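You operate a simulated robot arm through the tools that you are given. There is no shell and no other tool. Be economical: measure what you need, move in short steps, check, and stop when the job is done.

You run a simulated robot arm. Do the job below in one go: nothing can be reset, and whatever is moved stays where it is left.

Task
Put the yellow pot from the top of the front wall-side table on the black card there. Put the cone on the top of the front window-side table away on the top of the back cross table. Fetch the green card offcuts from the top of the front window-side table and set it on the top of the middle window-side table. Take the ink pot from the top of the middle wall-side table and put it on the top board of the low shelf. The order is free. Set down upright: cone.

The check looks at the end state, three seconds after you hand in, the way a careful person would. Anything else that was tipped, shoved, dropped, spilled or broken makes it a failure.

Robot
A 6-joint arm with a two-finger parallel gripper on a trunk, on a base that drives. Base frame: it is fixed to the floor where the robot stands at the start and does not move with it; the origin is under the middle of the robot, x ahead of it, y to its left, z up; the surface under the hand at the start is at about z = 0.74. Units: m, rad, N and s.
Its first joint turns from -2.897 to 2.897 rad. Places, roughly: black card (13x10x1 cm) [1.2, -0.2, 0.7]; card offcuts [1.75, 0.25, 0.75]; cone (7x7x11 cm) [1.4, 0.2, 0.8]; ink pot [1, 0.5, 0.75]; top board of the low shelf [-2.2, -2.3, 0.7]; top of the back cross table [-1, 2.7, 0.7]; top of the middle window-side table [1.2, 1.3, 0.7]; yellow pot (8x8x8 cm) [1.2, 0, 0.8]. Payload 3.43 kg.
Tool frame: the origin (TCP) lies between the finger pads and is the grasp point; the fingertips stand 0.034 m ahead of it; z points along the fingers, y is the line along which they close. Largest opening 0.128 m; finger width 0.024, thickness 0.012; the body of the gripper, 0.048 by 0.13 m, starts 0.096 m behind the TCP.
Orientation is told as [roll, pitch, yaw] about the base's x, y, z axes, in that order, counted from this pose: with the fingers straight down and closing along the base's y, the tool's x points along the base's -x, its y along +y and its z along -z.

Tools
- The arm moves only by the tool jog_arm. Its argument "plan" is a list of rows, each a list of 3 entries, a list of its own where there are three numbers: the shift along the base's x, y, z in mm, then the turn, a rotation vector about the base's x, y, z in rad, then the opening in per cent of the stroke, from 0 (shut) to 100 (fully open). In form: [[[dx, dy, dz], [ax, ay, az], gripper], ...]. A call has 1 to 10 rows; each row is the pose to reach, as a shift and turn from the pose commanded when the call began. A row lasts 0.2 s, in which the tool goes at most 0.05 m and 0.15 rad; a call with a longer step from one row to the next is refused whole, and so is a gripper value outside its range. Where a pose cannot be reached the arm comes as near as it can. A force on the tool above 40 N (or 10 N above the force at the start of the call, whichever is more), or a blocked arm, ends the call early, and 0.2 s more pass. The fingers move at their own pace (about 0.153 m/s each) and stop on an object; they squeeze with about 38 N. The grip force told is the motor's: it shows also when the fingers shut on nothing. Time passes only in rows, and 0.2 s behind the last, so rows that repeat a pose let the fingers close. The reply holds the time, the measured pose of the TCP, the force on the tool along the base axes, the opening and the grip force, in the units named above and with some noise, with the torque about the TCP (base axes, N m) and any sound that the robot's microphone picked up, and new pictures: "pictures" is both (left out), scene, wrist or none.
- Cameras (640 x 400 px; columns grow to the right, rows downward): "scene" is now at [0.1707, 0.2058, 1.2425]; the picture's right is [-0.13, -0.99, 0.00], its down [-0.29, 0.04, -0.96] and it looks along [0.95, -0.12, -0.29] (base axes); focal length 255 px, centre (320, 200). "wrist" rides on the gripper at [0.076, -0.011, -0.16] in the tool frame; the picture's right is [0.15, 0.99, 0.00], its down [-0.88, 0.13, -0.46] and it looks along [-0.45, 0.07, 0.89] (tool axes); focal length 234 px, centre (320, 200). There is no depth. A picture from a camera that has moved, and an enlarged one, comes with that camera's place and axes in the base frame and with its lens. The place of the scene camera against the robot may be out by one fixed shift of up to 0.018 m in any direction.
- drive_base(legs): drives the robot by 1 to 6 legs, each [ahead, left, turn to the left] in m, m and rad, along the robot's own axes; the way and the turn of a leg run together, so that a leg with both is an arc; at most 1.5 m and 3.142 rad a leg. The arm and the cameras ride along, it lands a little off, and it stops where it bumps. It gives what a move gives, and a new picture of the scene camera.
- pan_tilt(pan, tilt): turns the head with the scene camera to pan (to the left, within 2.496 rad either way) and tilt (down, from -0.506 to 1.204), counted from straight ahead of the robot. It gives what a move gives, and a new picture of the scene camera.
- close_up(camera, box): a new picture of the part [left, top, right, bottom] of that camera's present view, enlarged. No time passes.
- sign_off(): hands the job in; it is judged then, once.

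Go step by step. Nothing tells you exact positions but the pictures and the camera data: compare them with the known pose of the tool, close in by small moves and look again before you grip or let go. The budget is 165 turns and 260 pictures, counting those below and the enlarged ones. Unless the task says otherwise, let go and move clear before handing in, and close with one line.

The tools are called by a JSON object that holds its "api" and its "payload". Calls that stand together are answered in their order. jog_arm: Moves the arm, as the interface text tells. Its arguments: {"type":"object","properties":{"plan":{"type":"array","items":{"type":"array"}},"pictures":{"type":"string","enum":["both","scene","wrist","none"]}},"required":["plan"]} The other tools are called the same way: drive_base (legs) drives the base; pan_tilt (pan, tilt) turns the head that bears the scene camera; close_up (camera, box) takes an enlarged picture of a part of a camera's view; sign_off () hands the job in.

At the start:

```text
time_s: 0.0
ee_pos: [0.7838, -0.0933, 1.0044]
ee_rot: [0.0, -0.001, 0.0]
contact_force: [0.1, 0.6, 0.2]
torque: [0.02, -0.02, -0.01]
width: 0.1279
grasp_force: 0.0
robot x, y, heading: [0.0019, -0.002, -0.004]
head pan, tilt: [-0.126, 0.293]
```

scene: 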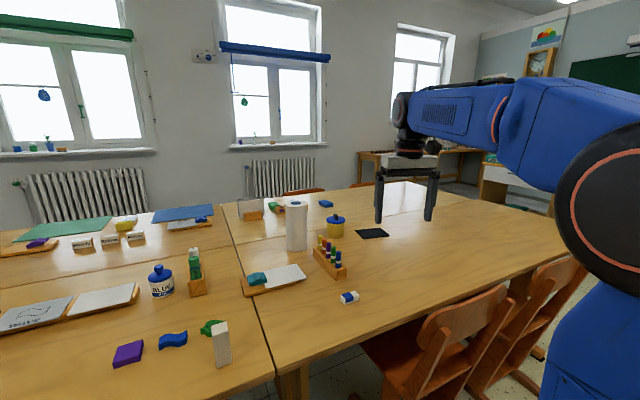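
wrist: 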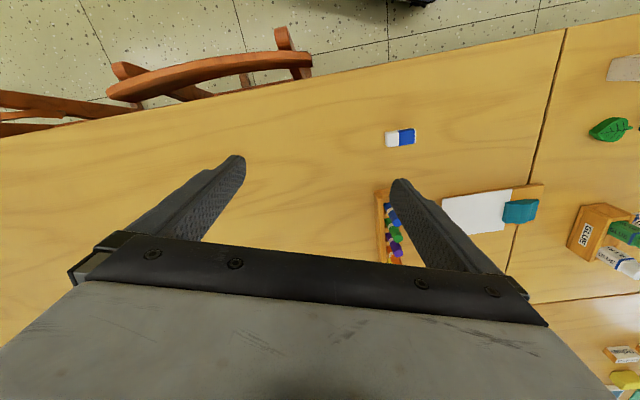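

I see the tables ahead, with the yellow pot (blue lid), the black card, and the ink pot on the left. I'll look closer before moving.

{"api": "close_up", "payload": {"camera": "scene", "box": [220, 170, 440, 310]}}

{"api": "close_up", "payload": {"camera": "scene", "box": [0, 190, 240, 390]}}

```text
2.86 times, centred on (330, 240) of scene
camera zoom: at [0.1707, 0.2058, 1.2425], right [-0.13, -0.99, 0.0], down [-0.29, 0.04, -0.96], along [0.95, -0.12, -0.29], focal length 729 px, centre (291, 86)
```

zoom: 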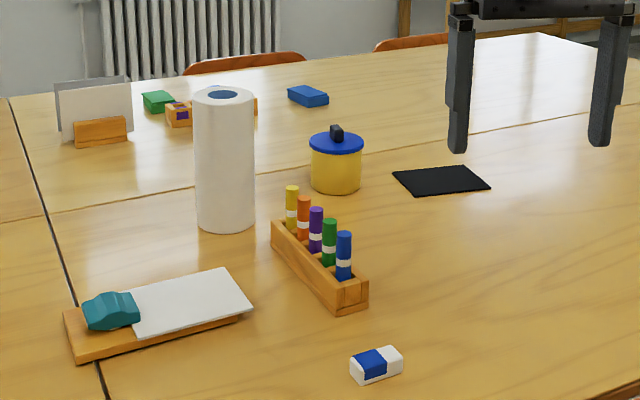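

```text
2.00 times, centred on (120, 290) of scene
camera zoom: at [0.1707, 0.2058, 1.2425], right [-0.13, -0.99, 0.0], down [-0.29, 0.04, -0.96], along [0.95, -0.12, -0.29], focal length 510 px, centre (720, 20)
```

zoom: 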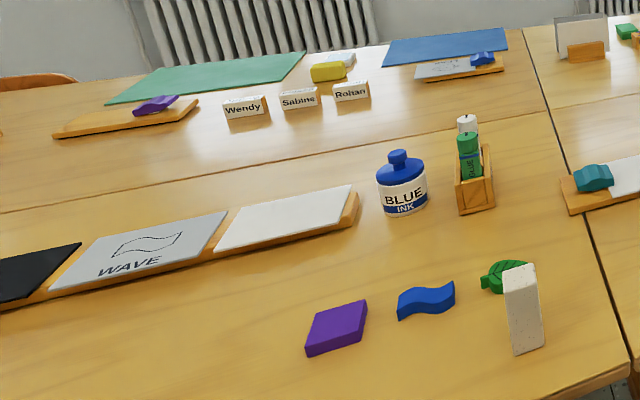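

The cone is hidden behind the paper roll. I'll look around for floor space and for the goal surfaces.

{"api": "pan_tilt", "payload": {"pan": 0.0, "tilt": 1.0}}

{"api": "pan_tilt", "payload": {"pan": 1.2, "tilt": 0.4}}

{"api": "pan_tilt", "payload": {"pan": 2.4, "tilt": 0.4}}

{"api": "pan_tilt", "payload": {"pan": -2.4, "tilt": 0.4}}

{"api": "pan_tilt", "payload": {"pan": -1.2, "tilt": 0.4}}

```text
time_s: 1.1
ee_pos: [0.7819, -0.094, 1.0046]
ee_rot: [0.001, 0.001, -0.001]
contact_force: [-0.2, -0.7, 0.0]
torque: [-0.01, -0.02, -0.03]
width: 0.1279
grasp_force: 0.1
robot x, y, heading: [-0.002, 0.0031, 0.006]
head pan, tilt: [0.0, 1.0]
camera scene: at [0.1477, 0.2175, 1.1824], right [0.0, -1.0, 0.0], down [-0.84, 0.0, -0.54], along [0.54, 0.0, -0.84], focal length 255 px, centre (320, 200)
```

scene: 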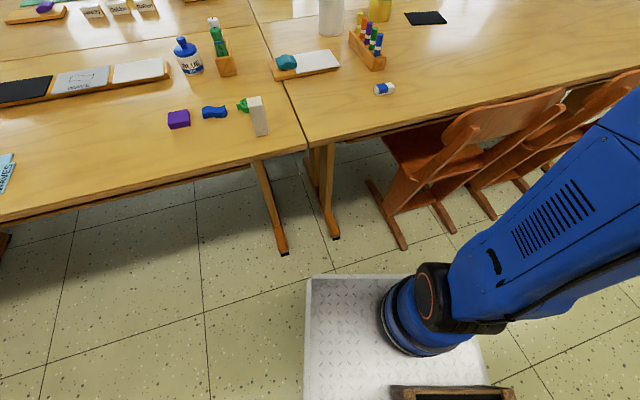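

```text
time_s: 2.5
ee_pos: [0.7813, -0.0938, 1.0038]
ee_rot: [0.002, -0.001, 0.001]
contact_force: [0.5, -0.4, 0.1]
torque: [0.01, -0.03, -0.01]
width: 0.128
grasp_force: 0.2
robot x, y, heading: [0.0012, 0.0026, -0.003]
head pan, tilt: [1.201, 0.4]
camera scene: at [0.1116, 0.3039, 1.2326], right [0.93, -0.36, 0.0], down [-0.14, -0.36, -0.92], along [0.33, 0.86, -0.39], focal length 255 px, centre (320, 200)
```

scene: 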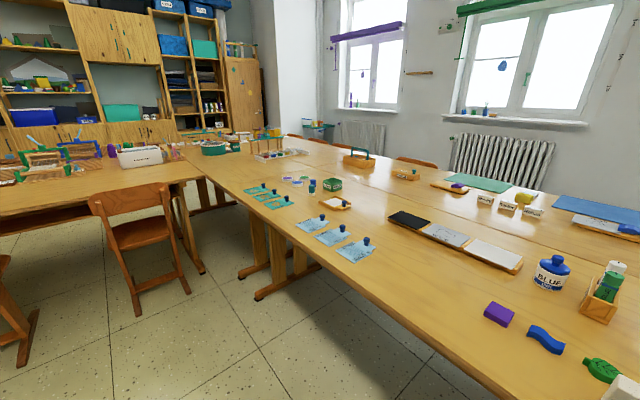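

```text
time_s: 3.9
ee_pos: [0.7821, -0.0931, 1.0065]
ee_rot: [-0.001, 0.0, 0.0]
contact_force: [-0.1, -0.6, 0.9]
torque: [0.02, 0.02, -0.01]
width: 0.128
grasp_force: 0.0
robot x, y, heading: [0.0017, 0.0026, -0.001]
head pan, tilt: [2.4, 0.4]
camera scene: at [0.0098, 0.2802, 1.2326], right [0.68, 0.74, 0.0], down [0.29, -0.26, -0.92], along [-0.68, 0.62, -0.39], focal length 255 px, centre (320, 200)
```

scene: 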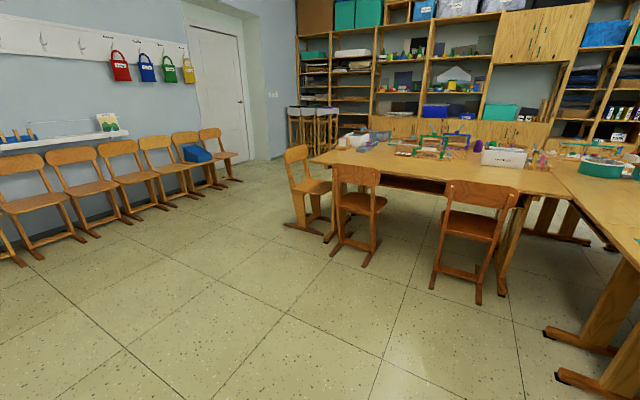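

```text
time_s: 7.7
ee_pos: [0.7819, -0.0949, 1.0052]
ee_rot: [0.002, 0.001, 0.0]
contact_force: [0.2, 0.4, 0.4]
torque: [-0.04, -0.01, 0.01]
width: 0.1282
grasp_force: 0.0
robot x, y, heading: [0.0, 0.0001, 0.005]
head pan, tilt: [-2.4, 0.4]
camera scene: at [0.0097, 0.1549, 1.2326], right [-0.68, 0.74, 0.0], down [0.29, 0.26, -0.92], along [-0.68, -0.62, -0.39], focal length 255 px, centre (320, 200)
```

scene: 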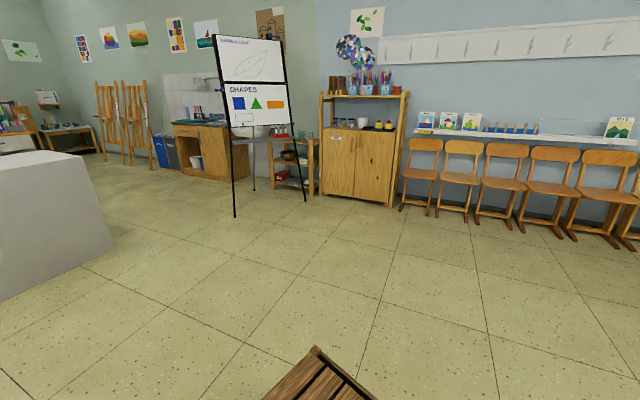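

```text
time_s: 9.1
ee_pos: [0.7821, -0.0939, 1.0052]
ee_rot: [0.001, 0.0, 0.0]
contact_force: [0.0, -0.1, -0.1]
torque: [-0.01, 0.01, 0.02]
width: 0.1279
grasp_force: 0.0
robot x, y, heading: [-0.0013, -0.0, -0.002]
head pan, tilt: [-1.201, 0.4]
camera scene: at [0.1115, 0.1312, 1.2326], right [-0.93, -0.36, 0.0], down [-0.14, 0.36, -0.92], along [0.33, -0.86, -0.39], focal length 255 px, centre (320, 200)
```

scene: 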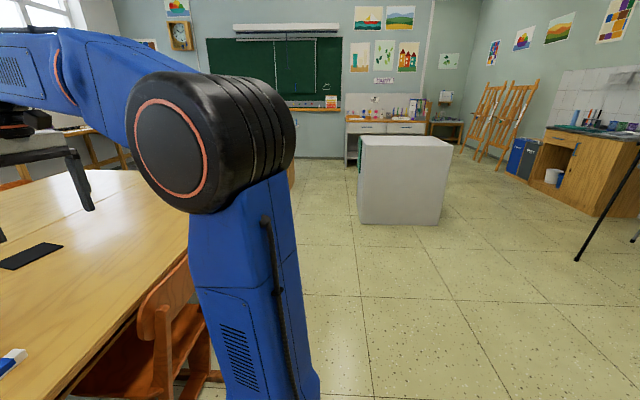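

The tables are skewed about 0.32 rad to the base frame, and chairs stand along the near edge. I'll look at my own base and the aisle before driving.

{"api": "pan_tilt", "payload": {"pan": -0.9, "tilt": 1.2}}

{"api": "pan_tilt", "payload": {"pan": 2.0, "tilt": 1.2}}

{"api": "pan_tilt", "payload": {"pan": 0.1, "tilt": 0.2}}

```text
time_s: 10.2
ee_pos: [0.782, -0.094, 1.0059]
ee_rot: [-0.001, -0.001, 0.0]
contact_force: [0.0, -0.2, 0.2]
torque: [0.01, 0.01, -0.02]
width: 0.1282
grasp_force: 0.1
robot x, y, heading: [-0.0027, 0.0014, -0.005]
head pan, tilt: [-0.901, 1.201]
camera scene: at [0.1128, 0.1737, 1.1698], right [-0.78, -0.62, 0.0], down [-0.58, 0.73, -0.36], along [0.23, -0.28, -0.93], focal length 255 px, centre (320, 200)
```

scene: 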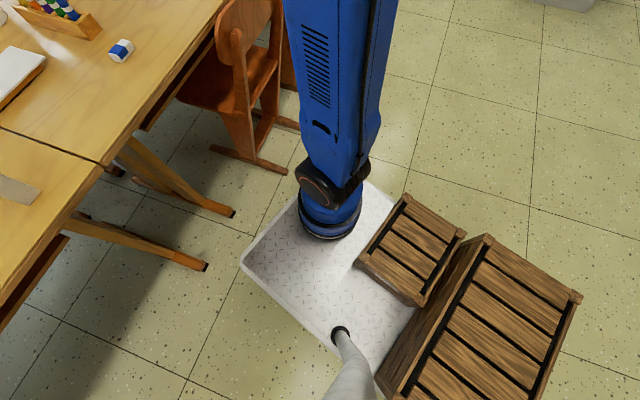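

```text
time_s: 12.7
ee_pos: [0.7816, -0.0942, 1.0056]
ee_rot: [0.0, 0.0, -0.002]
contact_force: [-0.3, -0.4, 0.2]
torque: [-0.03, 0.06, -0.01]
width: 0.1279
grasp_force: 0.1
robot x, y, heading: [-0.0014, 0.0, -0.005]
head pan, tilt: [2.0, 1.201]
camera scene: at [0.0548, 0.2684, 1.1698], right [0.91, 0.42, 0.0], down [0.39, -0.85, -0.36], along [-0.15, 0.33, -0.93], focal length 255 px, centre (320, 200)
```

scene: 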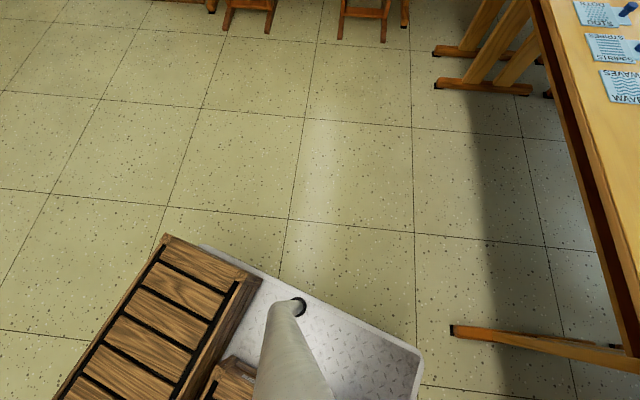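

```text
time_s: 14.6
ee_pos: [0.7828, -0.0941, 1.0062]
ee_rot: [-0.001, 0.001, -0.001]
contact_force: [-0.4, 0.2, 0.6]
torque: [0.02, 0.02, 0.02]
width: 0.1279
grasp_force: 0.0
robot x, y, heading: [0.001, 0.0017, 0.002]
head pan, tilt: [0.099, 0.201]
camera scene: at [0.1707, 0.2268, 1.2511], right [0.1, -0.99, 0.0], down [-0.2, -0.02, -0.98], along [0.97, 0.1, -0.2], focal length 255 px, centre (320, 200)
```

scene: 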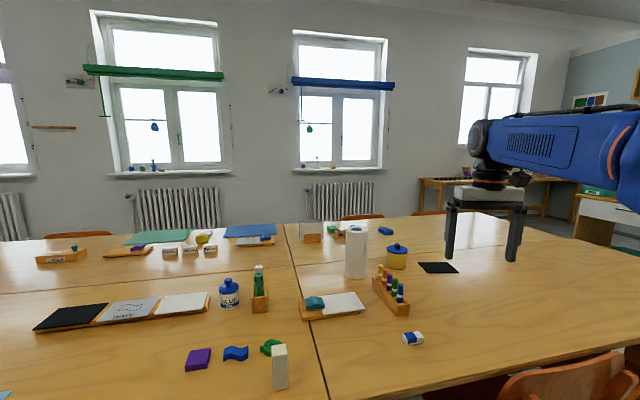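

My base front is at about x=0.46 and the arm column at about (0.25,-0.09). I'll edge 8 cm ahead for the yellow pot, staying short of the chair and table feet.

{"api": "drive_base", "payload": {"legs": [[0.08, 0, 0]]}}

{"api": "pan_tilt", "payload": {"pan": -0.1, "tilt": 0.45}}

{"api": "close_up", "payload": {"camera": "scene", "box": [240, 90, 480, 240]}}

```text
time_s: 15.7
ee_pos: [0.8614, -0.0948, 1.0051]
ee_rot: [0.0, 0.0, -0.001]
contact_force: [0.4, -0.1, -0.6]
torque: [0.0, -0.01, -0.02]
width: 0.1281
grasp_force: 0.0
robot x, y, heading: [0.0819, -0.0023, 0.0]
head pan, tilt: [0.099, 0.201]
camera scene: at [0.2508, 0.2268, 1.2511], right [0.1, -1.0, 0.0], down [-0.2, -0.02, -0.98], along [0.98, 0.1, -0.2], focal length 255 px, centre (320, 200)
```

scene: 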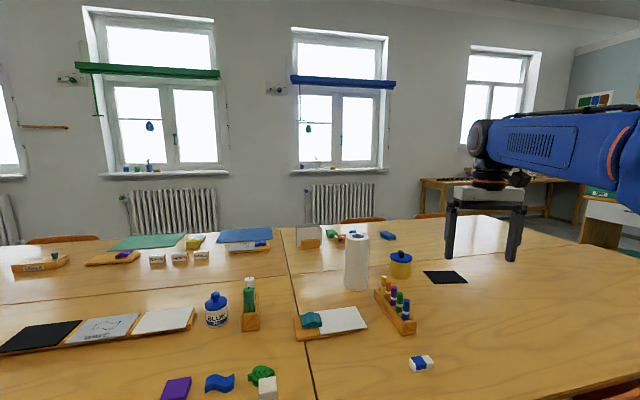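

```text
time_s: 16.4
ee_pos: [0.8611, -0.0934, 1.0043]
ee_rot: [0.0, -0.001, 0.002]
contact_force: [0.9, -0.5, -0.2]
torque: [-0.03, 0.0, -0.02]
width: 0.1279
grasp_force: 0.0
robot x, y, heading: [0.0783, 0.0005, 0.001]
head pan, tilt: [-0.099, 0.45]
camera scene: at [0.2495, 0.2084, 1.228], right [-0.1, -1.0, 0.0], down [-0.43, 0.04, -0.9], along [0.9, -0.09, -0.43], focal length 255 px, centre (320, 200)
```

scene: 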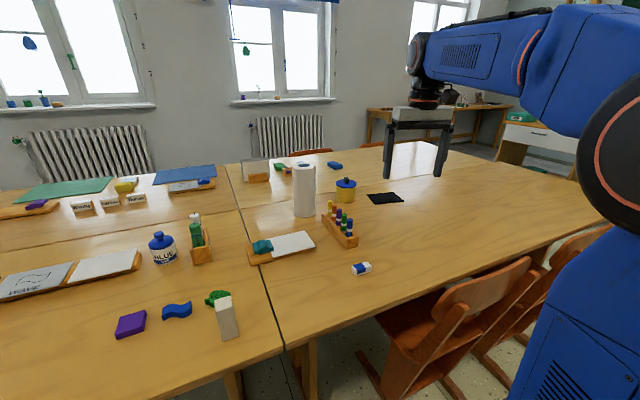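

```text
2.67 times, centred on (360, 165) of scene
camera zoom: at [0.2495, 0.2084, 1.228], right [-0.1, -1.0, 0.0], down [-0.43, 0.04, -0.9], along [0.9, -0.09, -0.43], focal length 680 px, centre (213, 293)
```

zoom: 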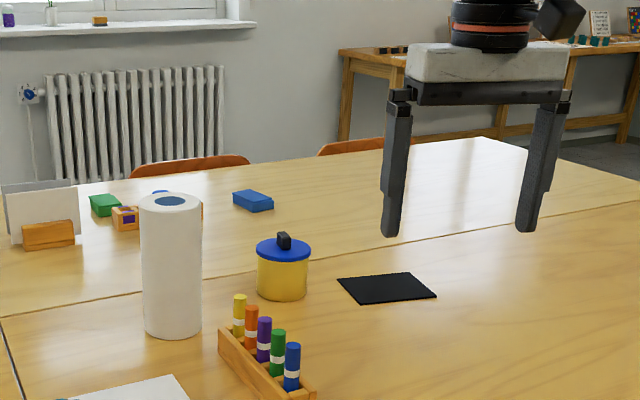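

The pot sits at about (1.232, 0.005), the black card at about (1.203,-0.16), and the roll at (1.12, 0.19). I'll move the hand over the pot and check with the wrist view.

{"api": "jog_arm", "payload": {"plan": [[[45, 12, 0], [0, 0, 0], 100], [[90, 24, 0], [0, 0, 0], 100], [[135, 37, 0], [0, 0, 0], 100], [[180, 49, 0], [0, 0, 0], 100], [[225, 62, 0], [0, 0, 0], 100], [[270, 74, 0], [0, 0, 0], 100], [[315, 87, 0], [0, 0, 0], 100], [[360, 99, 0], [0, 0, 0], 100], [[360, 99, -30], [0, 0, 0], 100]]}}

```text
time_s: 18.4
ee_pos: [1.211, 0.0039, 0.9656]
ee_rot: [0.001, -0.005, -0.001]
contact_force: [-0.7, -0.3, 1.0]
torque: [0.0, -0.06, 0.0]
width: 0.1281
grasp_force: 0.0
out of reach, approached as far as the arm can: row 8, 9
robot x, y, heading: [0.0796, 0.0037, 0.002]
head pan, tilt: [-0.099, 0.45]
camera scene: at [0.2492, 0.2084, 1.2279], right [-0.1, -1.0, 0.0], down [-0.43, 0.04, -0.9], along [0.9, -0.09, -0.44], focal length 255 px, centre (320, 200)
camera wrist: at [1.1341, -0.0071, 1.1257], right [-0.15, 0.99, 0.0], down [0.88, 0.13, 0.46], along [0.45, 0.07, -0.89], focal length 234 px, centre (320, 200)
```

scene: 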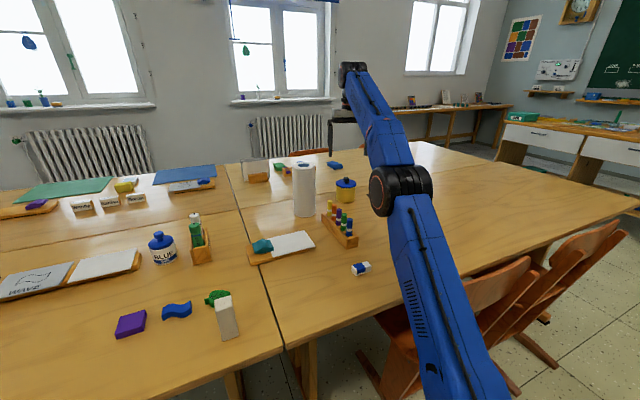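
wrist: 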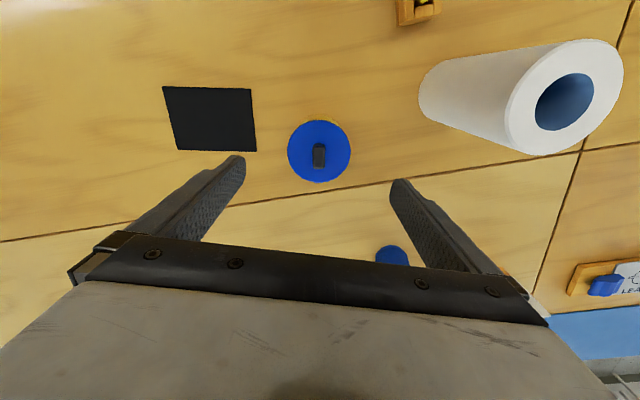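

The pot's lid is at about (1.222, 0.006), nearly under the hand. I'll descend partway and check.

{"api": "jog_arm", "payload": {"plan": [[[0, 0, -40], [0, 0, 0], 100], [[0, 0, -80], [0, 0, 0], 100], [[0, 0, -105], [0, 0, 0], 100], [[0, 0, -105], [0, 0, 0], 100]]}}

```text
time_s: 19.4
ee_pos: [1.209, 0.0029, 0.8596]
ee_rot: [-0.001, 0.0, 0.0]
contact_force: [-0.1, 0.2, -0.1]
torque: [-0.01, -0.01, 0.0]
width: 0.1282
grasp_force: 0.0
robot x, y, heading: [0.0767, 0.0, 0.0]
head pan, tilt: [-0.099, 0.45]
camera scene: at [0.2496, 0.2084, 1.2279], right [-0.1, -1.0, 0.0], down [-0.43, 0.04, -0.9], along [0.9, -0.09, -0.44], focal length 255 px, centre (320, 200)
camera wrist: at [1.135, -0.0073, 1.0196], right [-0.15, 0.99, 0.0], down [0.88, 0.13, 0.46], along [0.45, 0.07, -0.89], focal length 234 px, centre (320, 200)
```

scene: 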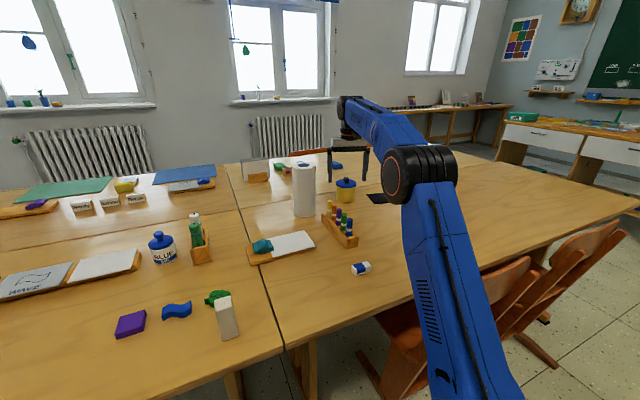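
wrist: 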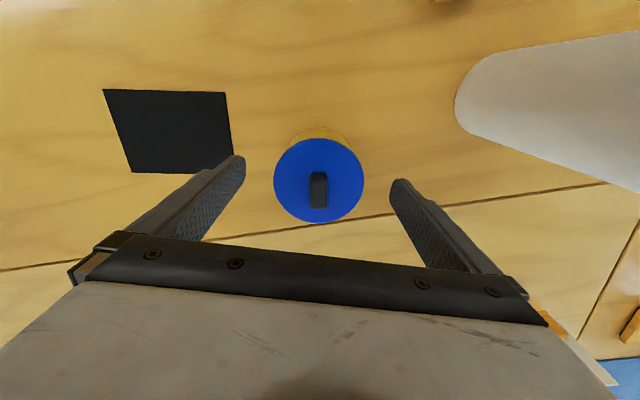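

The pot is centred within a centimetre. I'll shift 14 mm ahead, go down around the body, and close.

{"api": "jog_arm", "payload": {"plan": [[[14, 1, 0], [0, 0, 0], 100], [[14, 1, -40], [0, 0, 0], 100], [[14, 1, -78], [0, 0, 0], 100], [[14, 1, -78], [0, 0, 0], 100]]}}

```text
time_s: 20.4
ee_pos: [1.2248, 0.0046, 0.7811]
ee_rot: [0.0, 0.001, 0.001]
contact_force: [-0.6, -0.3, 0.9]
torque: [-0.05, -0.01, 0.0]
width: 0.1281
grasp_force: 0.1
robot x, y, heading: [0.0777, -0.0012, -0.0]
head pan, tilt: [-0.099, 0.45]
camera scene: at [0.2495, 0.2084, 1.2279], right [-0.1, -1.0, 0.0], down [-0.43, 0.04, -0.9], along [0.9, -0.09, -0.44], focal length 255 px, centre (320, 200)
camera wrist: at [1.15, -0.0068, 0.9404], right [-0.15, 0.99, 0.0], down [0.88, 0.13, 0.46], along [0.45, 0.07, -0.89], focal length 234 px, centre (320, 200)
```

scene: 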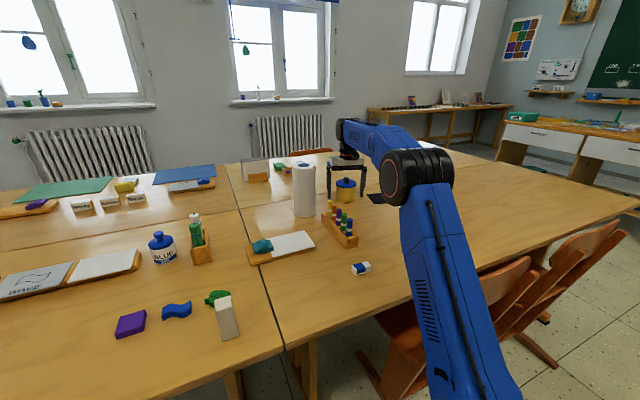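
wrist: 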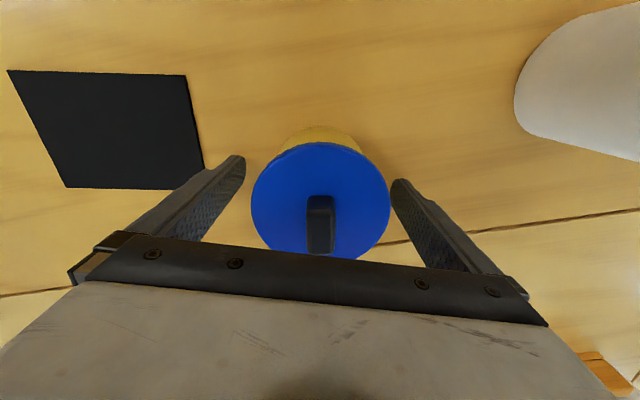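

{"api": "close_up", "payload": {"camera": "scene", "box": [300, 140, 400, 210]}}

{"api": "jog_arm", "payload": {"plan": [[[0, 0, 0], [0, 0, 0], 80], [[0, 0, 0], [0, 0, 0], 60], [[0, 0, 0], [0, 0, 0], 40], [[0, 0, 0], [0, 0, 0], 40]]}}

```text
5.71 times, centred on (350, 175) of scene
camera zoom: at [0.2495, 0.2084, 1.2279], right [-0.1, -1.0, 0.0], down [-0.43, 0.04, -0.9], along [0.9, -0.09, -0.44], focal length 1458 px, centre (149, 343)
```

zoom: 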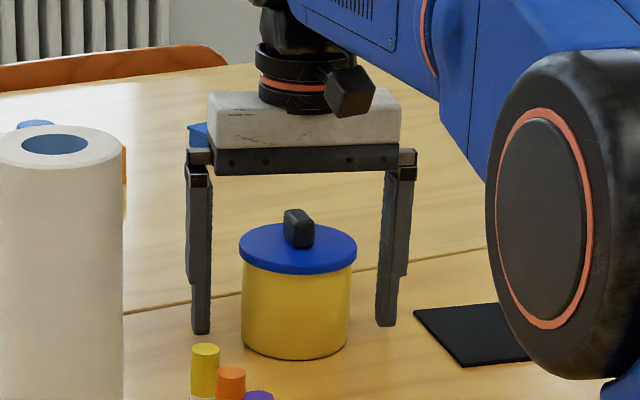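

```text
time_s: 21.4
ee_pos: [1.2256, 0.005, 0.7814]
ee_rot: [0.0, 0.0, 0.0]
contact_force: [0.6, -1.1, -0.3]
torque: [-0.03, 0.01, -0.03]
width: 0.0825
grasp_force: 38.5
robot x, y, heading: [0.0786, -0.0017, 0.001]
head pan, tilt: [-0.099, 0.45]
heard: snap
camera scene: at [0.2496, 0.2084, 1.2279], right [-0.1, -1.0, 0.0], down [-0.43, 0.04, -0.9], along [0.9, -0.09, -0.44], focal length 255 px, centre (320, 200)
camera wrist: at [1.15, -0.0068, 0.9407], right [-0.15, 0.99, 0.0], down [0.88, 0.13, 0.46], along [0.45, 0.07, -0.89], focal length 234 px, centre (320, 200)
```

scene: 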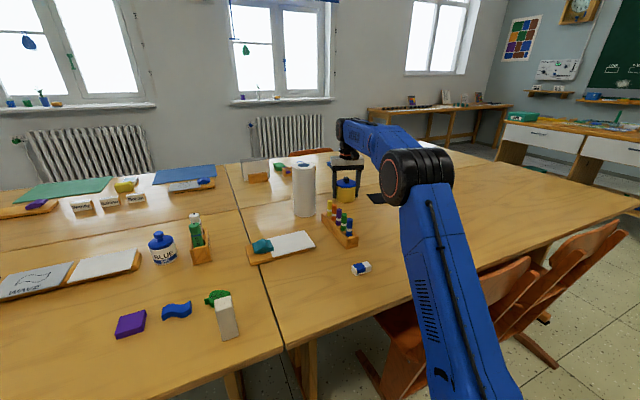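
wrist: 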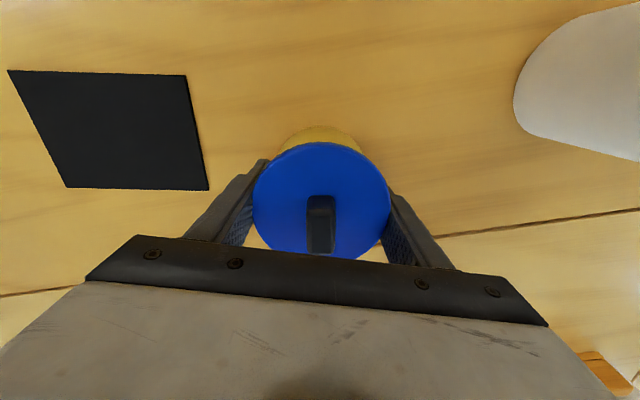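

I heard a snap as the fingers closed, so I'll look closely before lifting.

{"api": "close_up", "payload": {"camera": "scene", "box": [300, 140, 400, 210]}}

{"api": "close_up", "payload": {"camera": "wrist", "box": [220, 110, 420, 270]}}

```text
5.71 times, centred on (350, 175) of scene
camera zoom: at [0.2496, 0.2084, 1.2279], right [-0.1, -1.0, 0.0], down [-0.43, 0.04, -0.9], along [0.9, -0.09, -0.44], focal length 1458 px, centre (149, 343)
```

zoom: 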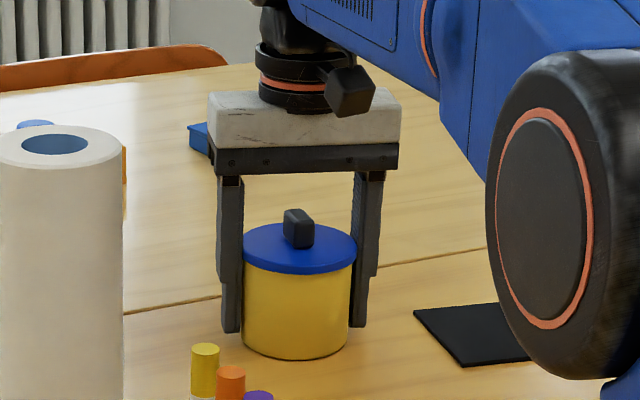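

```text
2.50 times, centred on (320, 190) of wrist
camera zoom: at [1.15, -0.0068, 0.9407], right [-0.15, 0.99, 0.0], down [0.88, 0.13, 0.46], along [0.45, 0.07, -0.89], focal length 585 px, centre (320, 225)
```

zoom: 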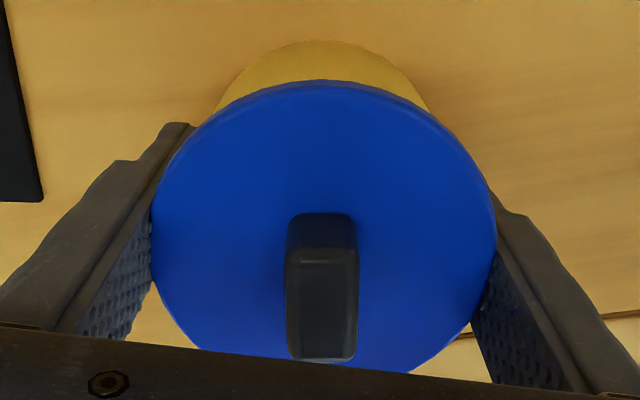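

It looks intact, with the fingers clamping the rim and body. I'll lift 15 mm to see whether the whole pot comes along.

{"api": "jog_arm", "payload": {"plan": [[[0, 0, 0], [0, 0, 0], 40], [[0, 0, 8], [0, 0, 0], 40], [[0, 0, 15], [0, 0, 0], 40]], "pictures": "wrist"}}

{"api": "close_up", "payload": {"camera": "scene", "box": [300, 140, 400, 210]}}

```text
time_s: 22.2
ee_pos: [1.2246, 0.0043, 0.7961]
ee_rot: [0.001, -0.001, 0.0]
contact_force: [0.0, 0.1, 0.0]
torque: [-0.01, 0.02, 0.0]
width: 0.0827
grasp_force: 37.7
robot x, y, heading: [0.0797, -0.0004, -0.002]
head pan, tilt: [-0.099, 0.45]
camera wrist: at [1.1495, -0.0066, 0.9561], right [-0.15, 0.99, 0.0], down [0.88, 0.13, 0.46], along [0.45, 0.07, -0.89], focal length 234 px, centre (320, 200)
```

wrist: 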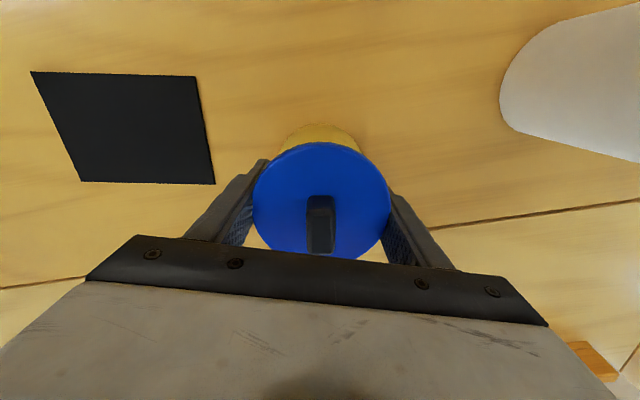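

```text
5.71 times, centred on (350, 175) of scene
camera zoom: at [0.2496, 0.2084, 1.2279], right [-0.1, -1.0, 0.0], down [-0.43, 0.04, -0.9], along [0.9, -0.09, -0.44], focal length 1458 px, centre (149, 343)
```

zoom: 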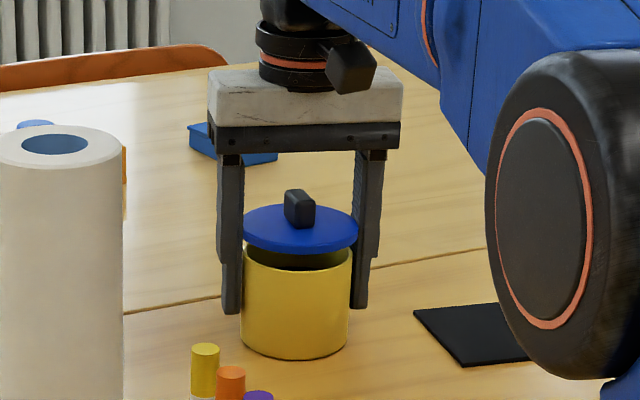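

Only the loose lid came up; the pot body stayed on the table. I'll set the lid back exactly where it was, open, and rise, then grasp the body below the rim with a tilted hand.

{"api": "jog_arm", "payload": {"plan": [[[0, 0, -8], [0, 0, 0], 40], [[0, 0, -15], [0, 0, 0], 40], [[0, 0, -15], [0, 0, 0], 40], [[0, 0, -15], [0, 0, 0], 70], [[0, 0, -15], [0, 0, 0], 100], [[0, 0, -15], [0, 0, 0], 100], [[0, 0, 30], [0, 0, 0], 100], [[0, 0, 75], [0, 0, 0], 100], [[0, 0, 115], [0, 0, 0], 100]], "pictures": "wrist"}}

{"api": "close_up", "payload": {"camera": "scene", "box": [300, 140, 400, 210]}}

```text
time_s: 24.2
ee_pos: [1.2238, 0.0039, 0.9118]
ee_rot: [0.002, 0.0, -0.001]
contact_force: [-0.7, 0.6, -0.3]
torque: [0.01, 0.02, 0.02]
width: 0.1281
grasp_force: 0.1
robot x, y, heading: [0.0801, 0.0006, 0.004]
head pan, tilt: [-0.099, 0.45]
camera wrist: at [1.1483, -0.0067, 1.0722], right [-0.15, 0.99, 0.0], down [0.88, 0.13, 0.46], along [0.45, 0.07, -0.89], focal length 234 px, centre (320, 200)
```

wrist: 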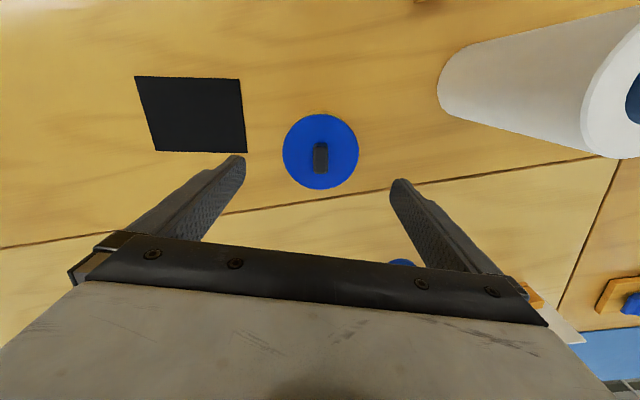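

```text
5.71 times, centred on (350, 175) of scene
camera zoom: at [0.2495, 0.2084, 1.2279], right [-0.1, -0.99, 0.0], down [-0.43, 0.04, -0.9], along [0.9, -0.09, -0.44], focal length 1458 px, centre (149, 343)
```

zoom: 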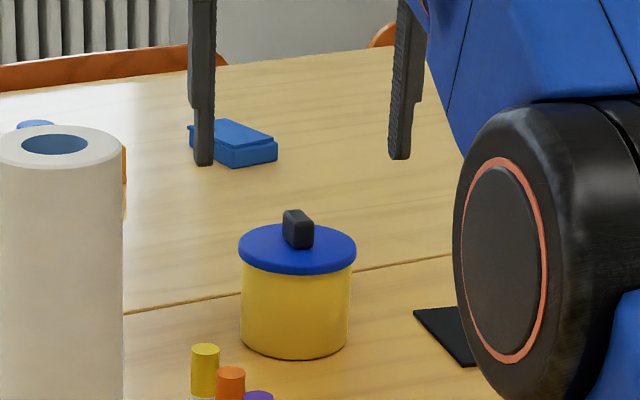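

The lid is seated again. Now I'll back off and tilt the hand 45° so the fingers can come in below the lid.

{"api": "jog_arm", "payload": {"plan": [[[-20, 0, 10], [0, -0.14, 0], 100], [[-40, 0, 10], [0, -0.28, 0], 100], [[-60, 0, 10], [0, -0.42, 0], 100], [[-80, 0, 5], [0, -0.56, 0], 100], [[-100, 0, -10], [0, -0.7, 0], 100], [[-103, 0, -30], [0, -0.785, 0], 100], [[-103, 0, -49], [0, -0.785, 0], 100], [[-103, 0, -49], [0, -0.785, 0], 100]]}}

{"api": "close_up", "payload": {"camera": "scene", "box": [280, 120, 400, 210]}}

```text
time_s: 26.0
ee_pos: [1.1209, 0.0048, 0.863]
ee_rot: [-0.001, -0.784, 0.001]
contact_force: [-0.9, -0.6, -0.1]
torque: [0.01, -0.01, 0.02]
width: 0.1279
grasp_force: 0.1
robot x, y, heading: [0.0816, 0.0029, -0.0]
head pan, tilt: [-0.099, 0.45]
camera scene: at [0.2495, 0.2084, 1.2279], right [-0.1, -0.99, 0.0], down [-0.43, 0.04, -0.9], along [0.9, -0.09, -0.44], focal length 255 px, centre (320, 200)
camera wrist: at [0.9551, -0.0069, 0.9218], right [-0.1, 0.99, -0.1], down [0.3, 0.13, 0.94], along [0.95, 0.07, -0.31], focal length 234 px, centre (320, 200)
```

scene: 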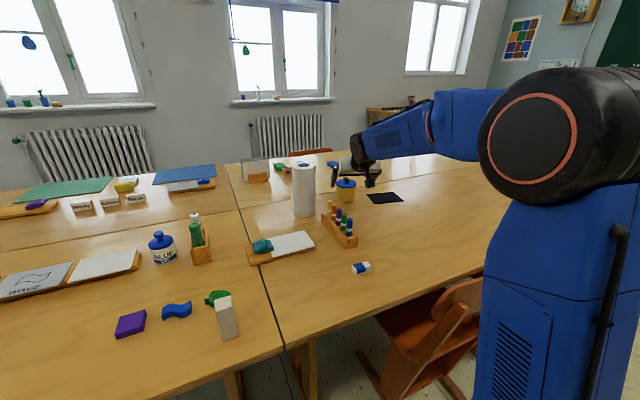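
wrist: 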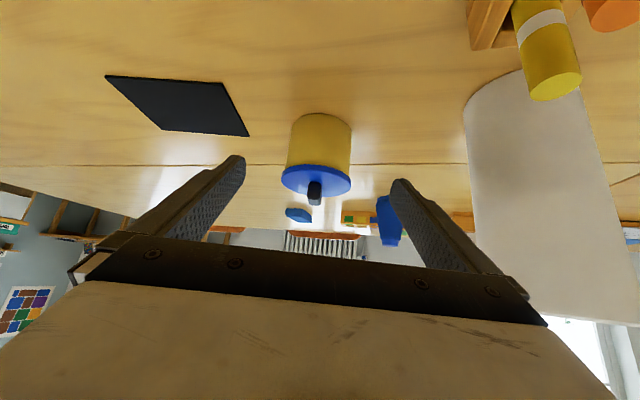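

```text
4.44 times, centred on (340, 165) of scene
camera zoom: at [0.2495, 0.2084, 1.2279], right [-0.1, -0.99, 0.0], down [-0.43, 0.04, -0.9], along [0.9, -0.09, -0.44], focal length 1134 px, centre (231, 356)
```

zoom: 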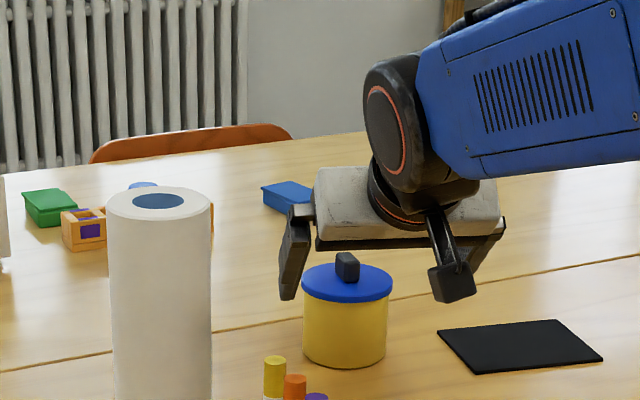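

The fingers straddle the pot and the lid bottom is at about z=0.806. I'll slide in along the tool axis to mid-body height and check.

{"api": "jog_arm", "payload": {"plan": [[[22, -1, -22], [0, -0.785, 0], 100]], "pictures": "none"}}

```text
refused: row 1 steps farther than a row can; nothing moved
```

{"api": "jog_arm", "payload": {"plan": [[[22, 0, -22], [0, 0, 0], 100], [[44, -1, -44], [0, 0, 0], 100], [[66, -1, -66], [0, 0, 0], 100], [[85, -1, -85], [0, 0, 0], 100], [[85, -1, -85], [0, 0, 0], 100]]}}

{"api": "close_up", "payload": {"camera": "scene", "box": [300, 140, 400, 210]}}

```text
time_s: 27.2
ee_pos: [1.206, 0.0032, 0.7776]
ee_rot: [0.001, -0.785, 0.0]
contact_force: [-0.3, -0.2, 0.2]
torque: [-0.02, 0.05, -0.02]
width: 0.1281
grasp_force: 0.0
robot x, y, heading: [0.0792, -0.0028, -0.005]
head pan, tilt: [-0.099, 0.45]
camera scene: at [0.2494, 0.2084, 1.2279], right [-0.1, -1.0, 0.0], down [-0.43, 0.04, -0.9], along [0.9, -0.09, -0.44], focal length 255 px, centre (320, 200)
camera wrist: at [1.0396, -0.0082, 0.8366], right [-0.1, 0.99, -0.1], down [0.3, 0.13, 0.94], along [0.95, 0.07, -0.31], focal length 234 px, centre (320, 200)
```

scene: 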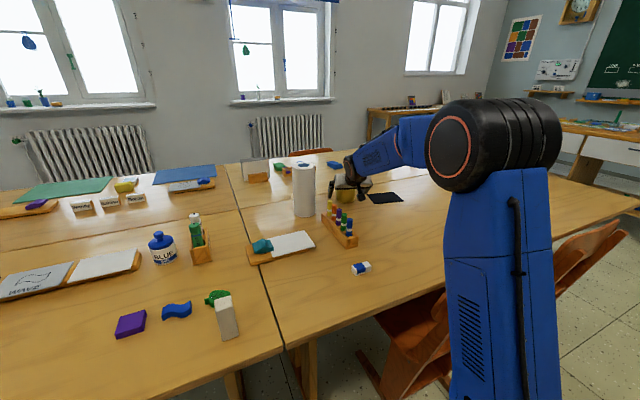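
wrist: 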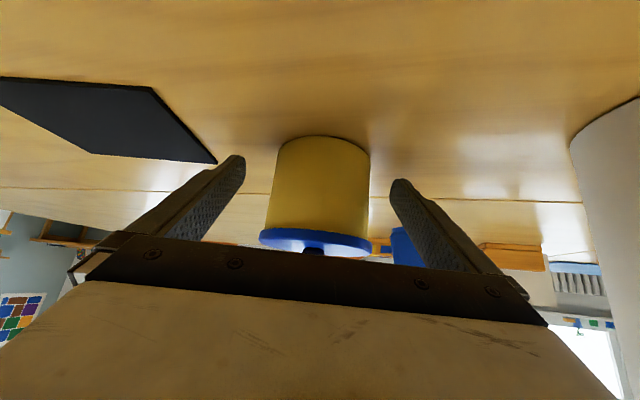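

```text
5.71 times, centred on (350, 175) of scene
camera zoom: at [0.2494, 0.2084, 1.2279], right [-0.1, -1.0, 0.0], down [-0.43, 0.04, -0.9], along [0.9, -0.09, -0.44], focal length 1458 px, centre (149, 343)
```

zoom: 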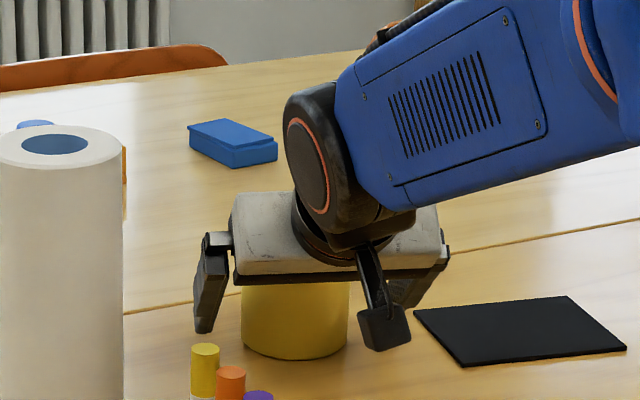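

The fingers are alongside the body below the lid. I'll nudge 8 mm further ahead, then close.

{"api": "jog_arm", "payload": {"plan": [[[8, 0, 1], [0, 0, 0], 100], [[8, 0, 1], [0, 0, 0], 80], [[8, 0, 1], [0, 0, 0], 60], [[8, 0, 1], [0, 0, 0], 40], [[8, 0, 1], [0, 0, 0], 40], [[8, 0, 1], [0, 0, 0], 40]], "pictures": "wrist"}}

{"api": "close_up", "payload": {"camera": "scene", "box": [300, 140, 400, 210]}}

```text
time_s: 28.6
ee_pos: [1.2123, 0.0028, 0.7787]
ee_rot: [-0.001, -0.786, 0.001]
contact_force: [-0.4, 3.5, -0.6]
torque: [-0.14, -0.03, 0.03]
width: 0.0786
grasp_force: 37.7
robot x, y, heading: [0.0808, -0.0003, -0.0]
head pan, tilt: [-0.099, 0.45]
camera wrist: at [1.0477, -0.0081, 0.8378], right [-0.1, 0.99, -0.1], down [0.3, 0.13, 0.94], along [0.95, 0.07, -0.31], focal length 234 px, centre (320, 200)
```

wrist: 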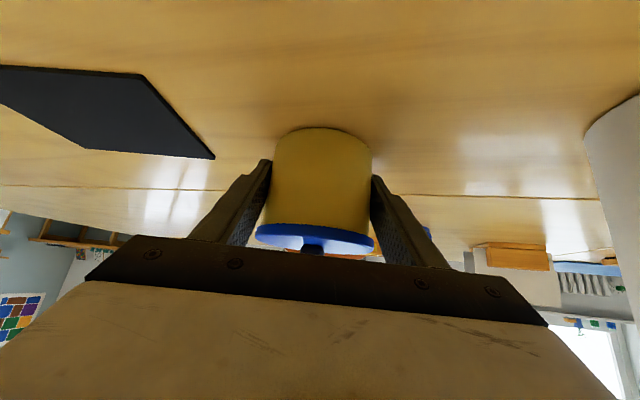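

```text
5.71 times, centred on (350, 175) of scene
camera zoom: at [0.2495, 0.2085, 1.2279], right [-0.1, -1.0, 0.0], down [-0.43, 0.04, -0.9], along [0.9, -0.09, -0.44], focal length 1458 px, centre (149, 343)
```

zoom: 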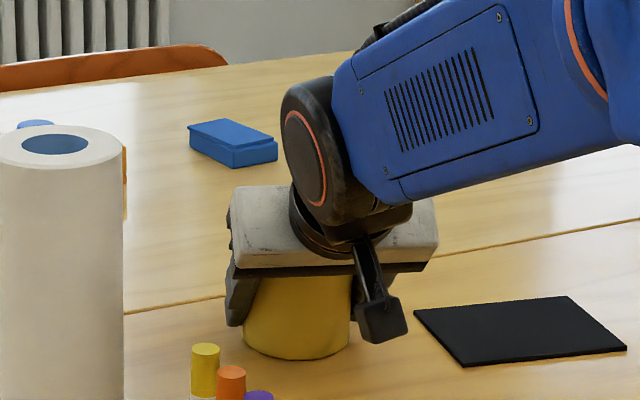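

The width of 0.0786 means the body itself is held. I'll lift slowly.

{"api": "jog_arm", "payload": {"plan": [[[0, 0, 5], [0, 0, 0], 40], [[0, 0, 12], [0, 0, 0], 40], [[0, 0, 20], [0, 0, 0], 40], [[0, 0, 28], [0, 0, 0], 40], [[0, 0, 35], [0, 0, 0], 40], [[0, 0, 35], [0, 0, 0], 40]], "pictures": "wrist"}}

{"api": "close_up", "payload": {"camera": "scene", "box": [300, 130, 410, 210]}}

```text
time_s: 30.0
ee_pos: [1.2129, 0.0047, 0.8134]
ee_rot: [0.0, -0.782, 0.0]
contact_force: [-0.7, -0.4, -8.9]
torque: [-0.02, 0.05, 0.03]
width: 0.0784
grasp_force: 37.8
robot x, y, heading: [0.0856, -0.0029, -0.006]
head pan, tilt: [-0.099, 0.45]
camera wrist: at [1.0486, -0.0075, 0.8731], right [-0.1, 0.99, -0.1], down [0.3, 0.13, 0.94], along [0.95, 0.07, -0.31], focal length 234 px, centre (320, 200)
```

wrist: 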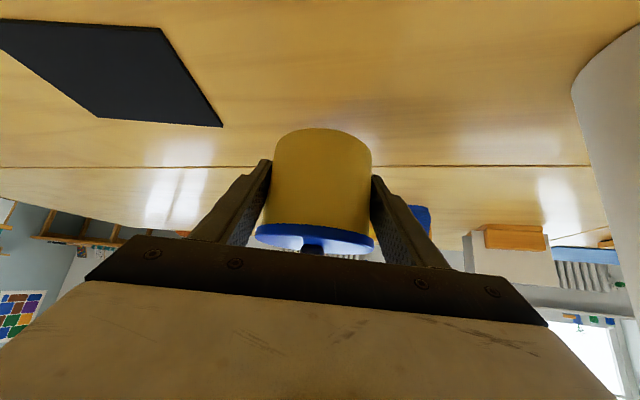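

```text
5.00 times, centred on (355, 170) of scene
camera zoom: at [0.2499, 0.2084, 1.2278], right [-0.1, -1.0, 0.0], down [-0.43, 0.04, -0.9], along [0.9, -0.09, -0.44], focal length 1276 px, centre (145, 350)
```

zoom: 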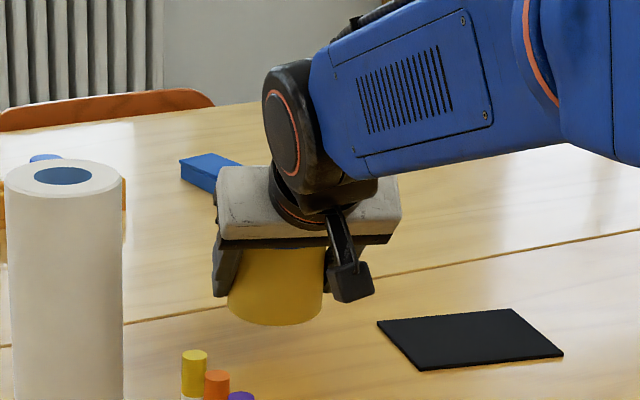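

The pot is lifted with its lid on. Now I'll move sideways over the black card and check alignment.

{"api": "jog_arm", "payload": {"plan": [[[-2, -20, 5], [0, 0, 0], 40], [[-4, -40, 5], [0, 0, 0], 40], [[-6, -60, 5], [0, 0, 0], 40], [[-8, -80, 5], [0, 0, 0], 40], [[-10, -100, 5], [0, 0, 0], 40], [[-12, -120, 5], [0, 0, 0], 40], [[-14, -140, 5], [0, 0, 0], 40], [[-16, -155, 5], [0, 0, 0], 40], [[-17, -164, 5], [0, 0, 0], 40], [[-17, -164, 5], [0, 0, 0], 40]]}}

{"api": "close_up", "payload": {"camera": "scene", "box": [320, 130, 430, 210]}}

```text
time_s: 32.2
ee_pos: [1.1971, -0.1614, 0.8186]
ee_rot: [0.0, -0.784, -0.001]
contact_force: [0.3, 0.5, -7.5]
torque: [-0.01, 0.1, -0.01]
width: 0.0786
grasp_force: 38.1
robot x, y, heading: [0.0802, 0.0012, -0.001]
head pan, tilt: [-0.099, 0.45]
camera scene: at [0.2499, 0.2083, 1.2279], right [-0.1, -0.99, 0.0], down [-0.43, 0.04, -0.9], along [0.9, -0.09, -0.44], focal length 255 px, centre (320, 200)
camera wrist: at [1.031, -0.1717, 0.8782], right [-0.1, 0.99, -0.1], down [0.3, 0.13, 0.94], along [0.95, 0.07, -0.31], focal length 234 px, centre (320, 200)
```

scene: 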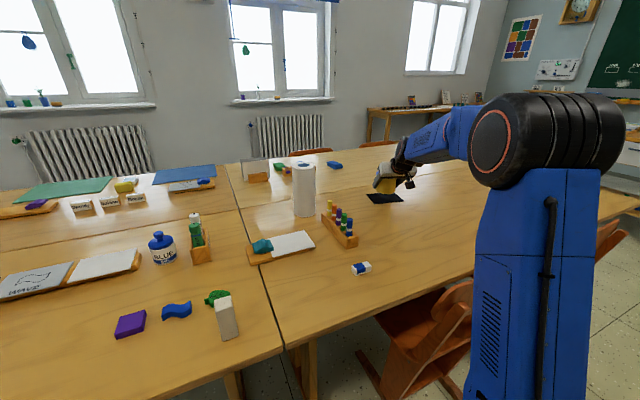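
wrist: 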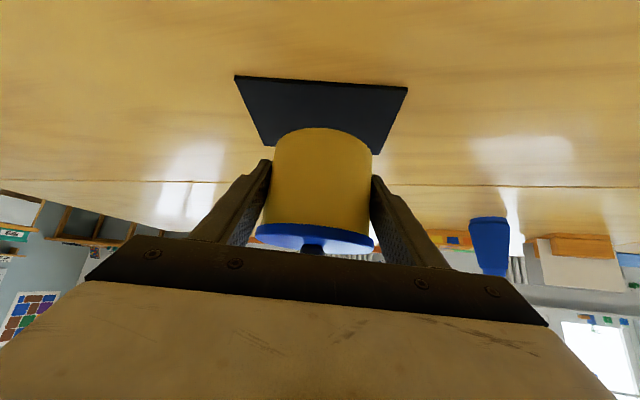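

```text
5.00 times, centred on (375, 170) of scene
camera zoom: at [0.2499, 0.2083, 1.2279], right [-0.1, -0.99, 0.0], down [-0.43, 0.04, -0.9], along [0.9, -0.09, -0.44], focal length 1276 px, centre (45, 350)
```

zoom: 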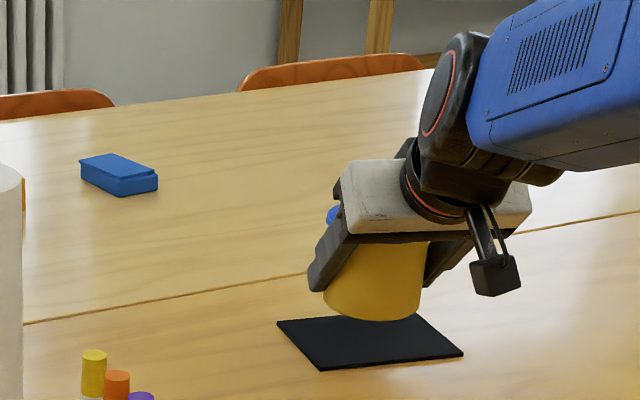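

The pot is above the card, off by about 5 mm. I'll correct (-4,-6) mm and lower gradually until it touches.

{"api": "jog_arm", "payload": {"plan": [[[-4, -6, 0], [0, 0, 0], 40], [[-4, -6, -8], [0, 0, 0], 40], [[-4, -6, -16], [0, 0, 0], 40], [[-4, -6, -22], [0, 0, 0], 40], [[-4, -6, -26], [0, 0, 0], 40], [[-4, -6, -28], [0, 0, 0], 40], [[-4, -6, -28], [0, 0, 0], 40]], "pictures": "wrist"}}

{"api": "close_up", "payload": {"camera": "scene", "box": [340, 150, 430, 215]}}

```text
time_s: 33.8
ee_pos: [1.1928, -0.1667, 0.7898]
ee_rot: [0.0, -0.784, 0.001]
contact_force: [0.5, 0.0, -8.3]
torque: [-0.01, 0.11, 0.04]
width: 0.0788
grasp_force: 38.1
robot x, y, heading: [0.0804, -0.0022, 0.002]
head pan, tilt: [-0.099, 0.45]
camera wrist: at [1.0272, -0.1777, 0.8497], right [-0.1, 0.99, -0.1], down [0.3, 0.13, 0.94], along [0.95, 0.07, -0.31], focal length 234 px, centre (320, 200)
```

wrist: 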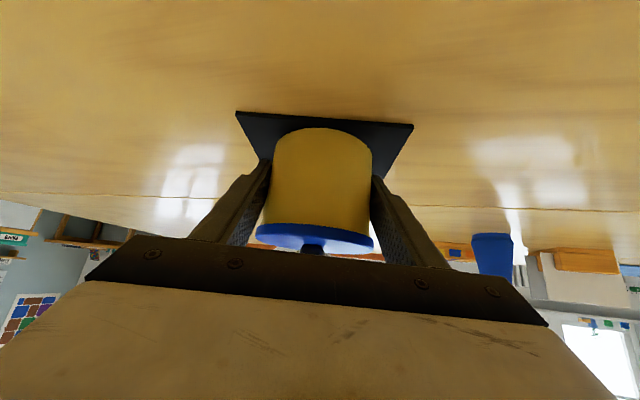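

```text
6.15 times, centred on (385, 182) of scene
camera zoom: at [0.2499, 0.2083, 1.2279], right [-0.1, -1.0, 0.0], down [-0.43, 0.04, -0.9], along [0.9, -0.09, -0.44], focal length 1570 px, centre (-80, 308)
```

zoom: 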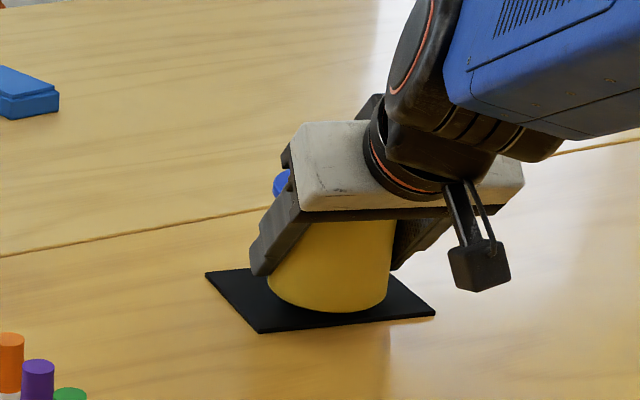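

Nearly touching and centred. I'll lower in 2 mm steps until the load transfers.

{"api": "jog_arm", "payload": {"plan": [[[0, 0, -2], [0, 0, 0], 40], [[0, 0, -4], [0, 0, 0], 40], [[0, 0, -4], [0, 0, 0], 40]], "pictures": "none"}}

```text
time_s: 34.6
ee_pos: [1.193, -0.1666, 0.7862]
ee_rot: [0.0, -0.783, 0.001]
contact_force: [-0.9, -0.2, -7.8]
torque: [0.0, 0.07, -0.01]
width: 0.0785
grasp_force: 37.8
robot x, y, heading: [0.0822, 0.0013, 0.002]
head pan, tilt: [-0.099, 0.45]
```

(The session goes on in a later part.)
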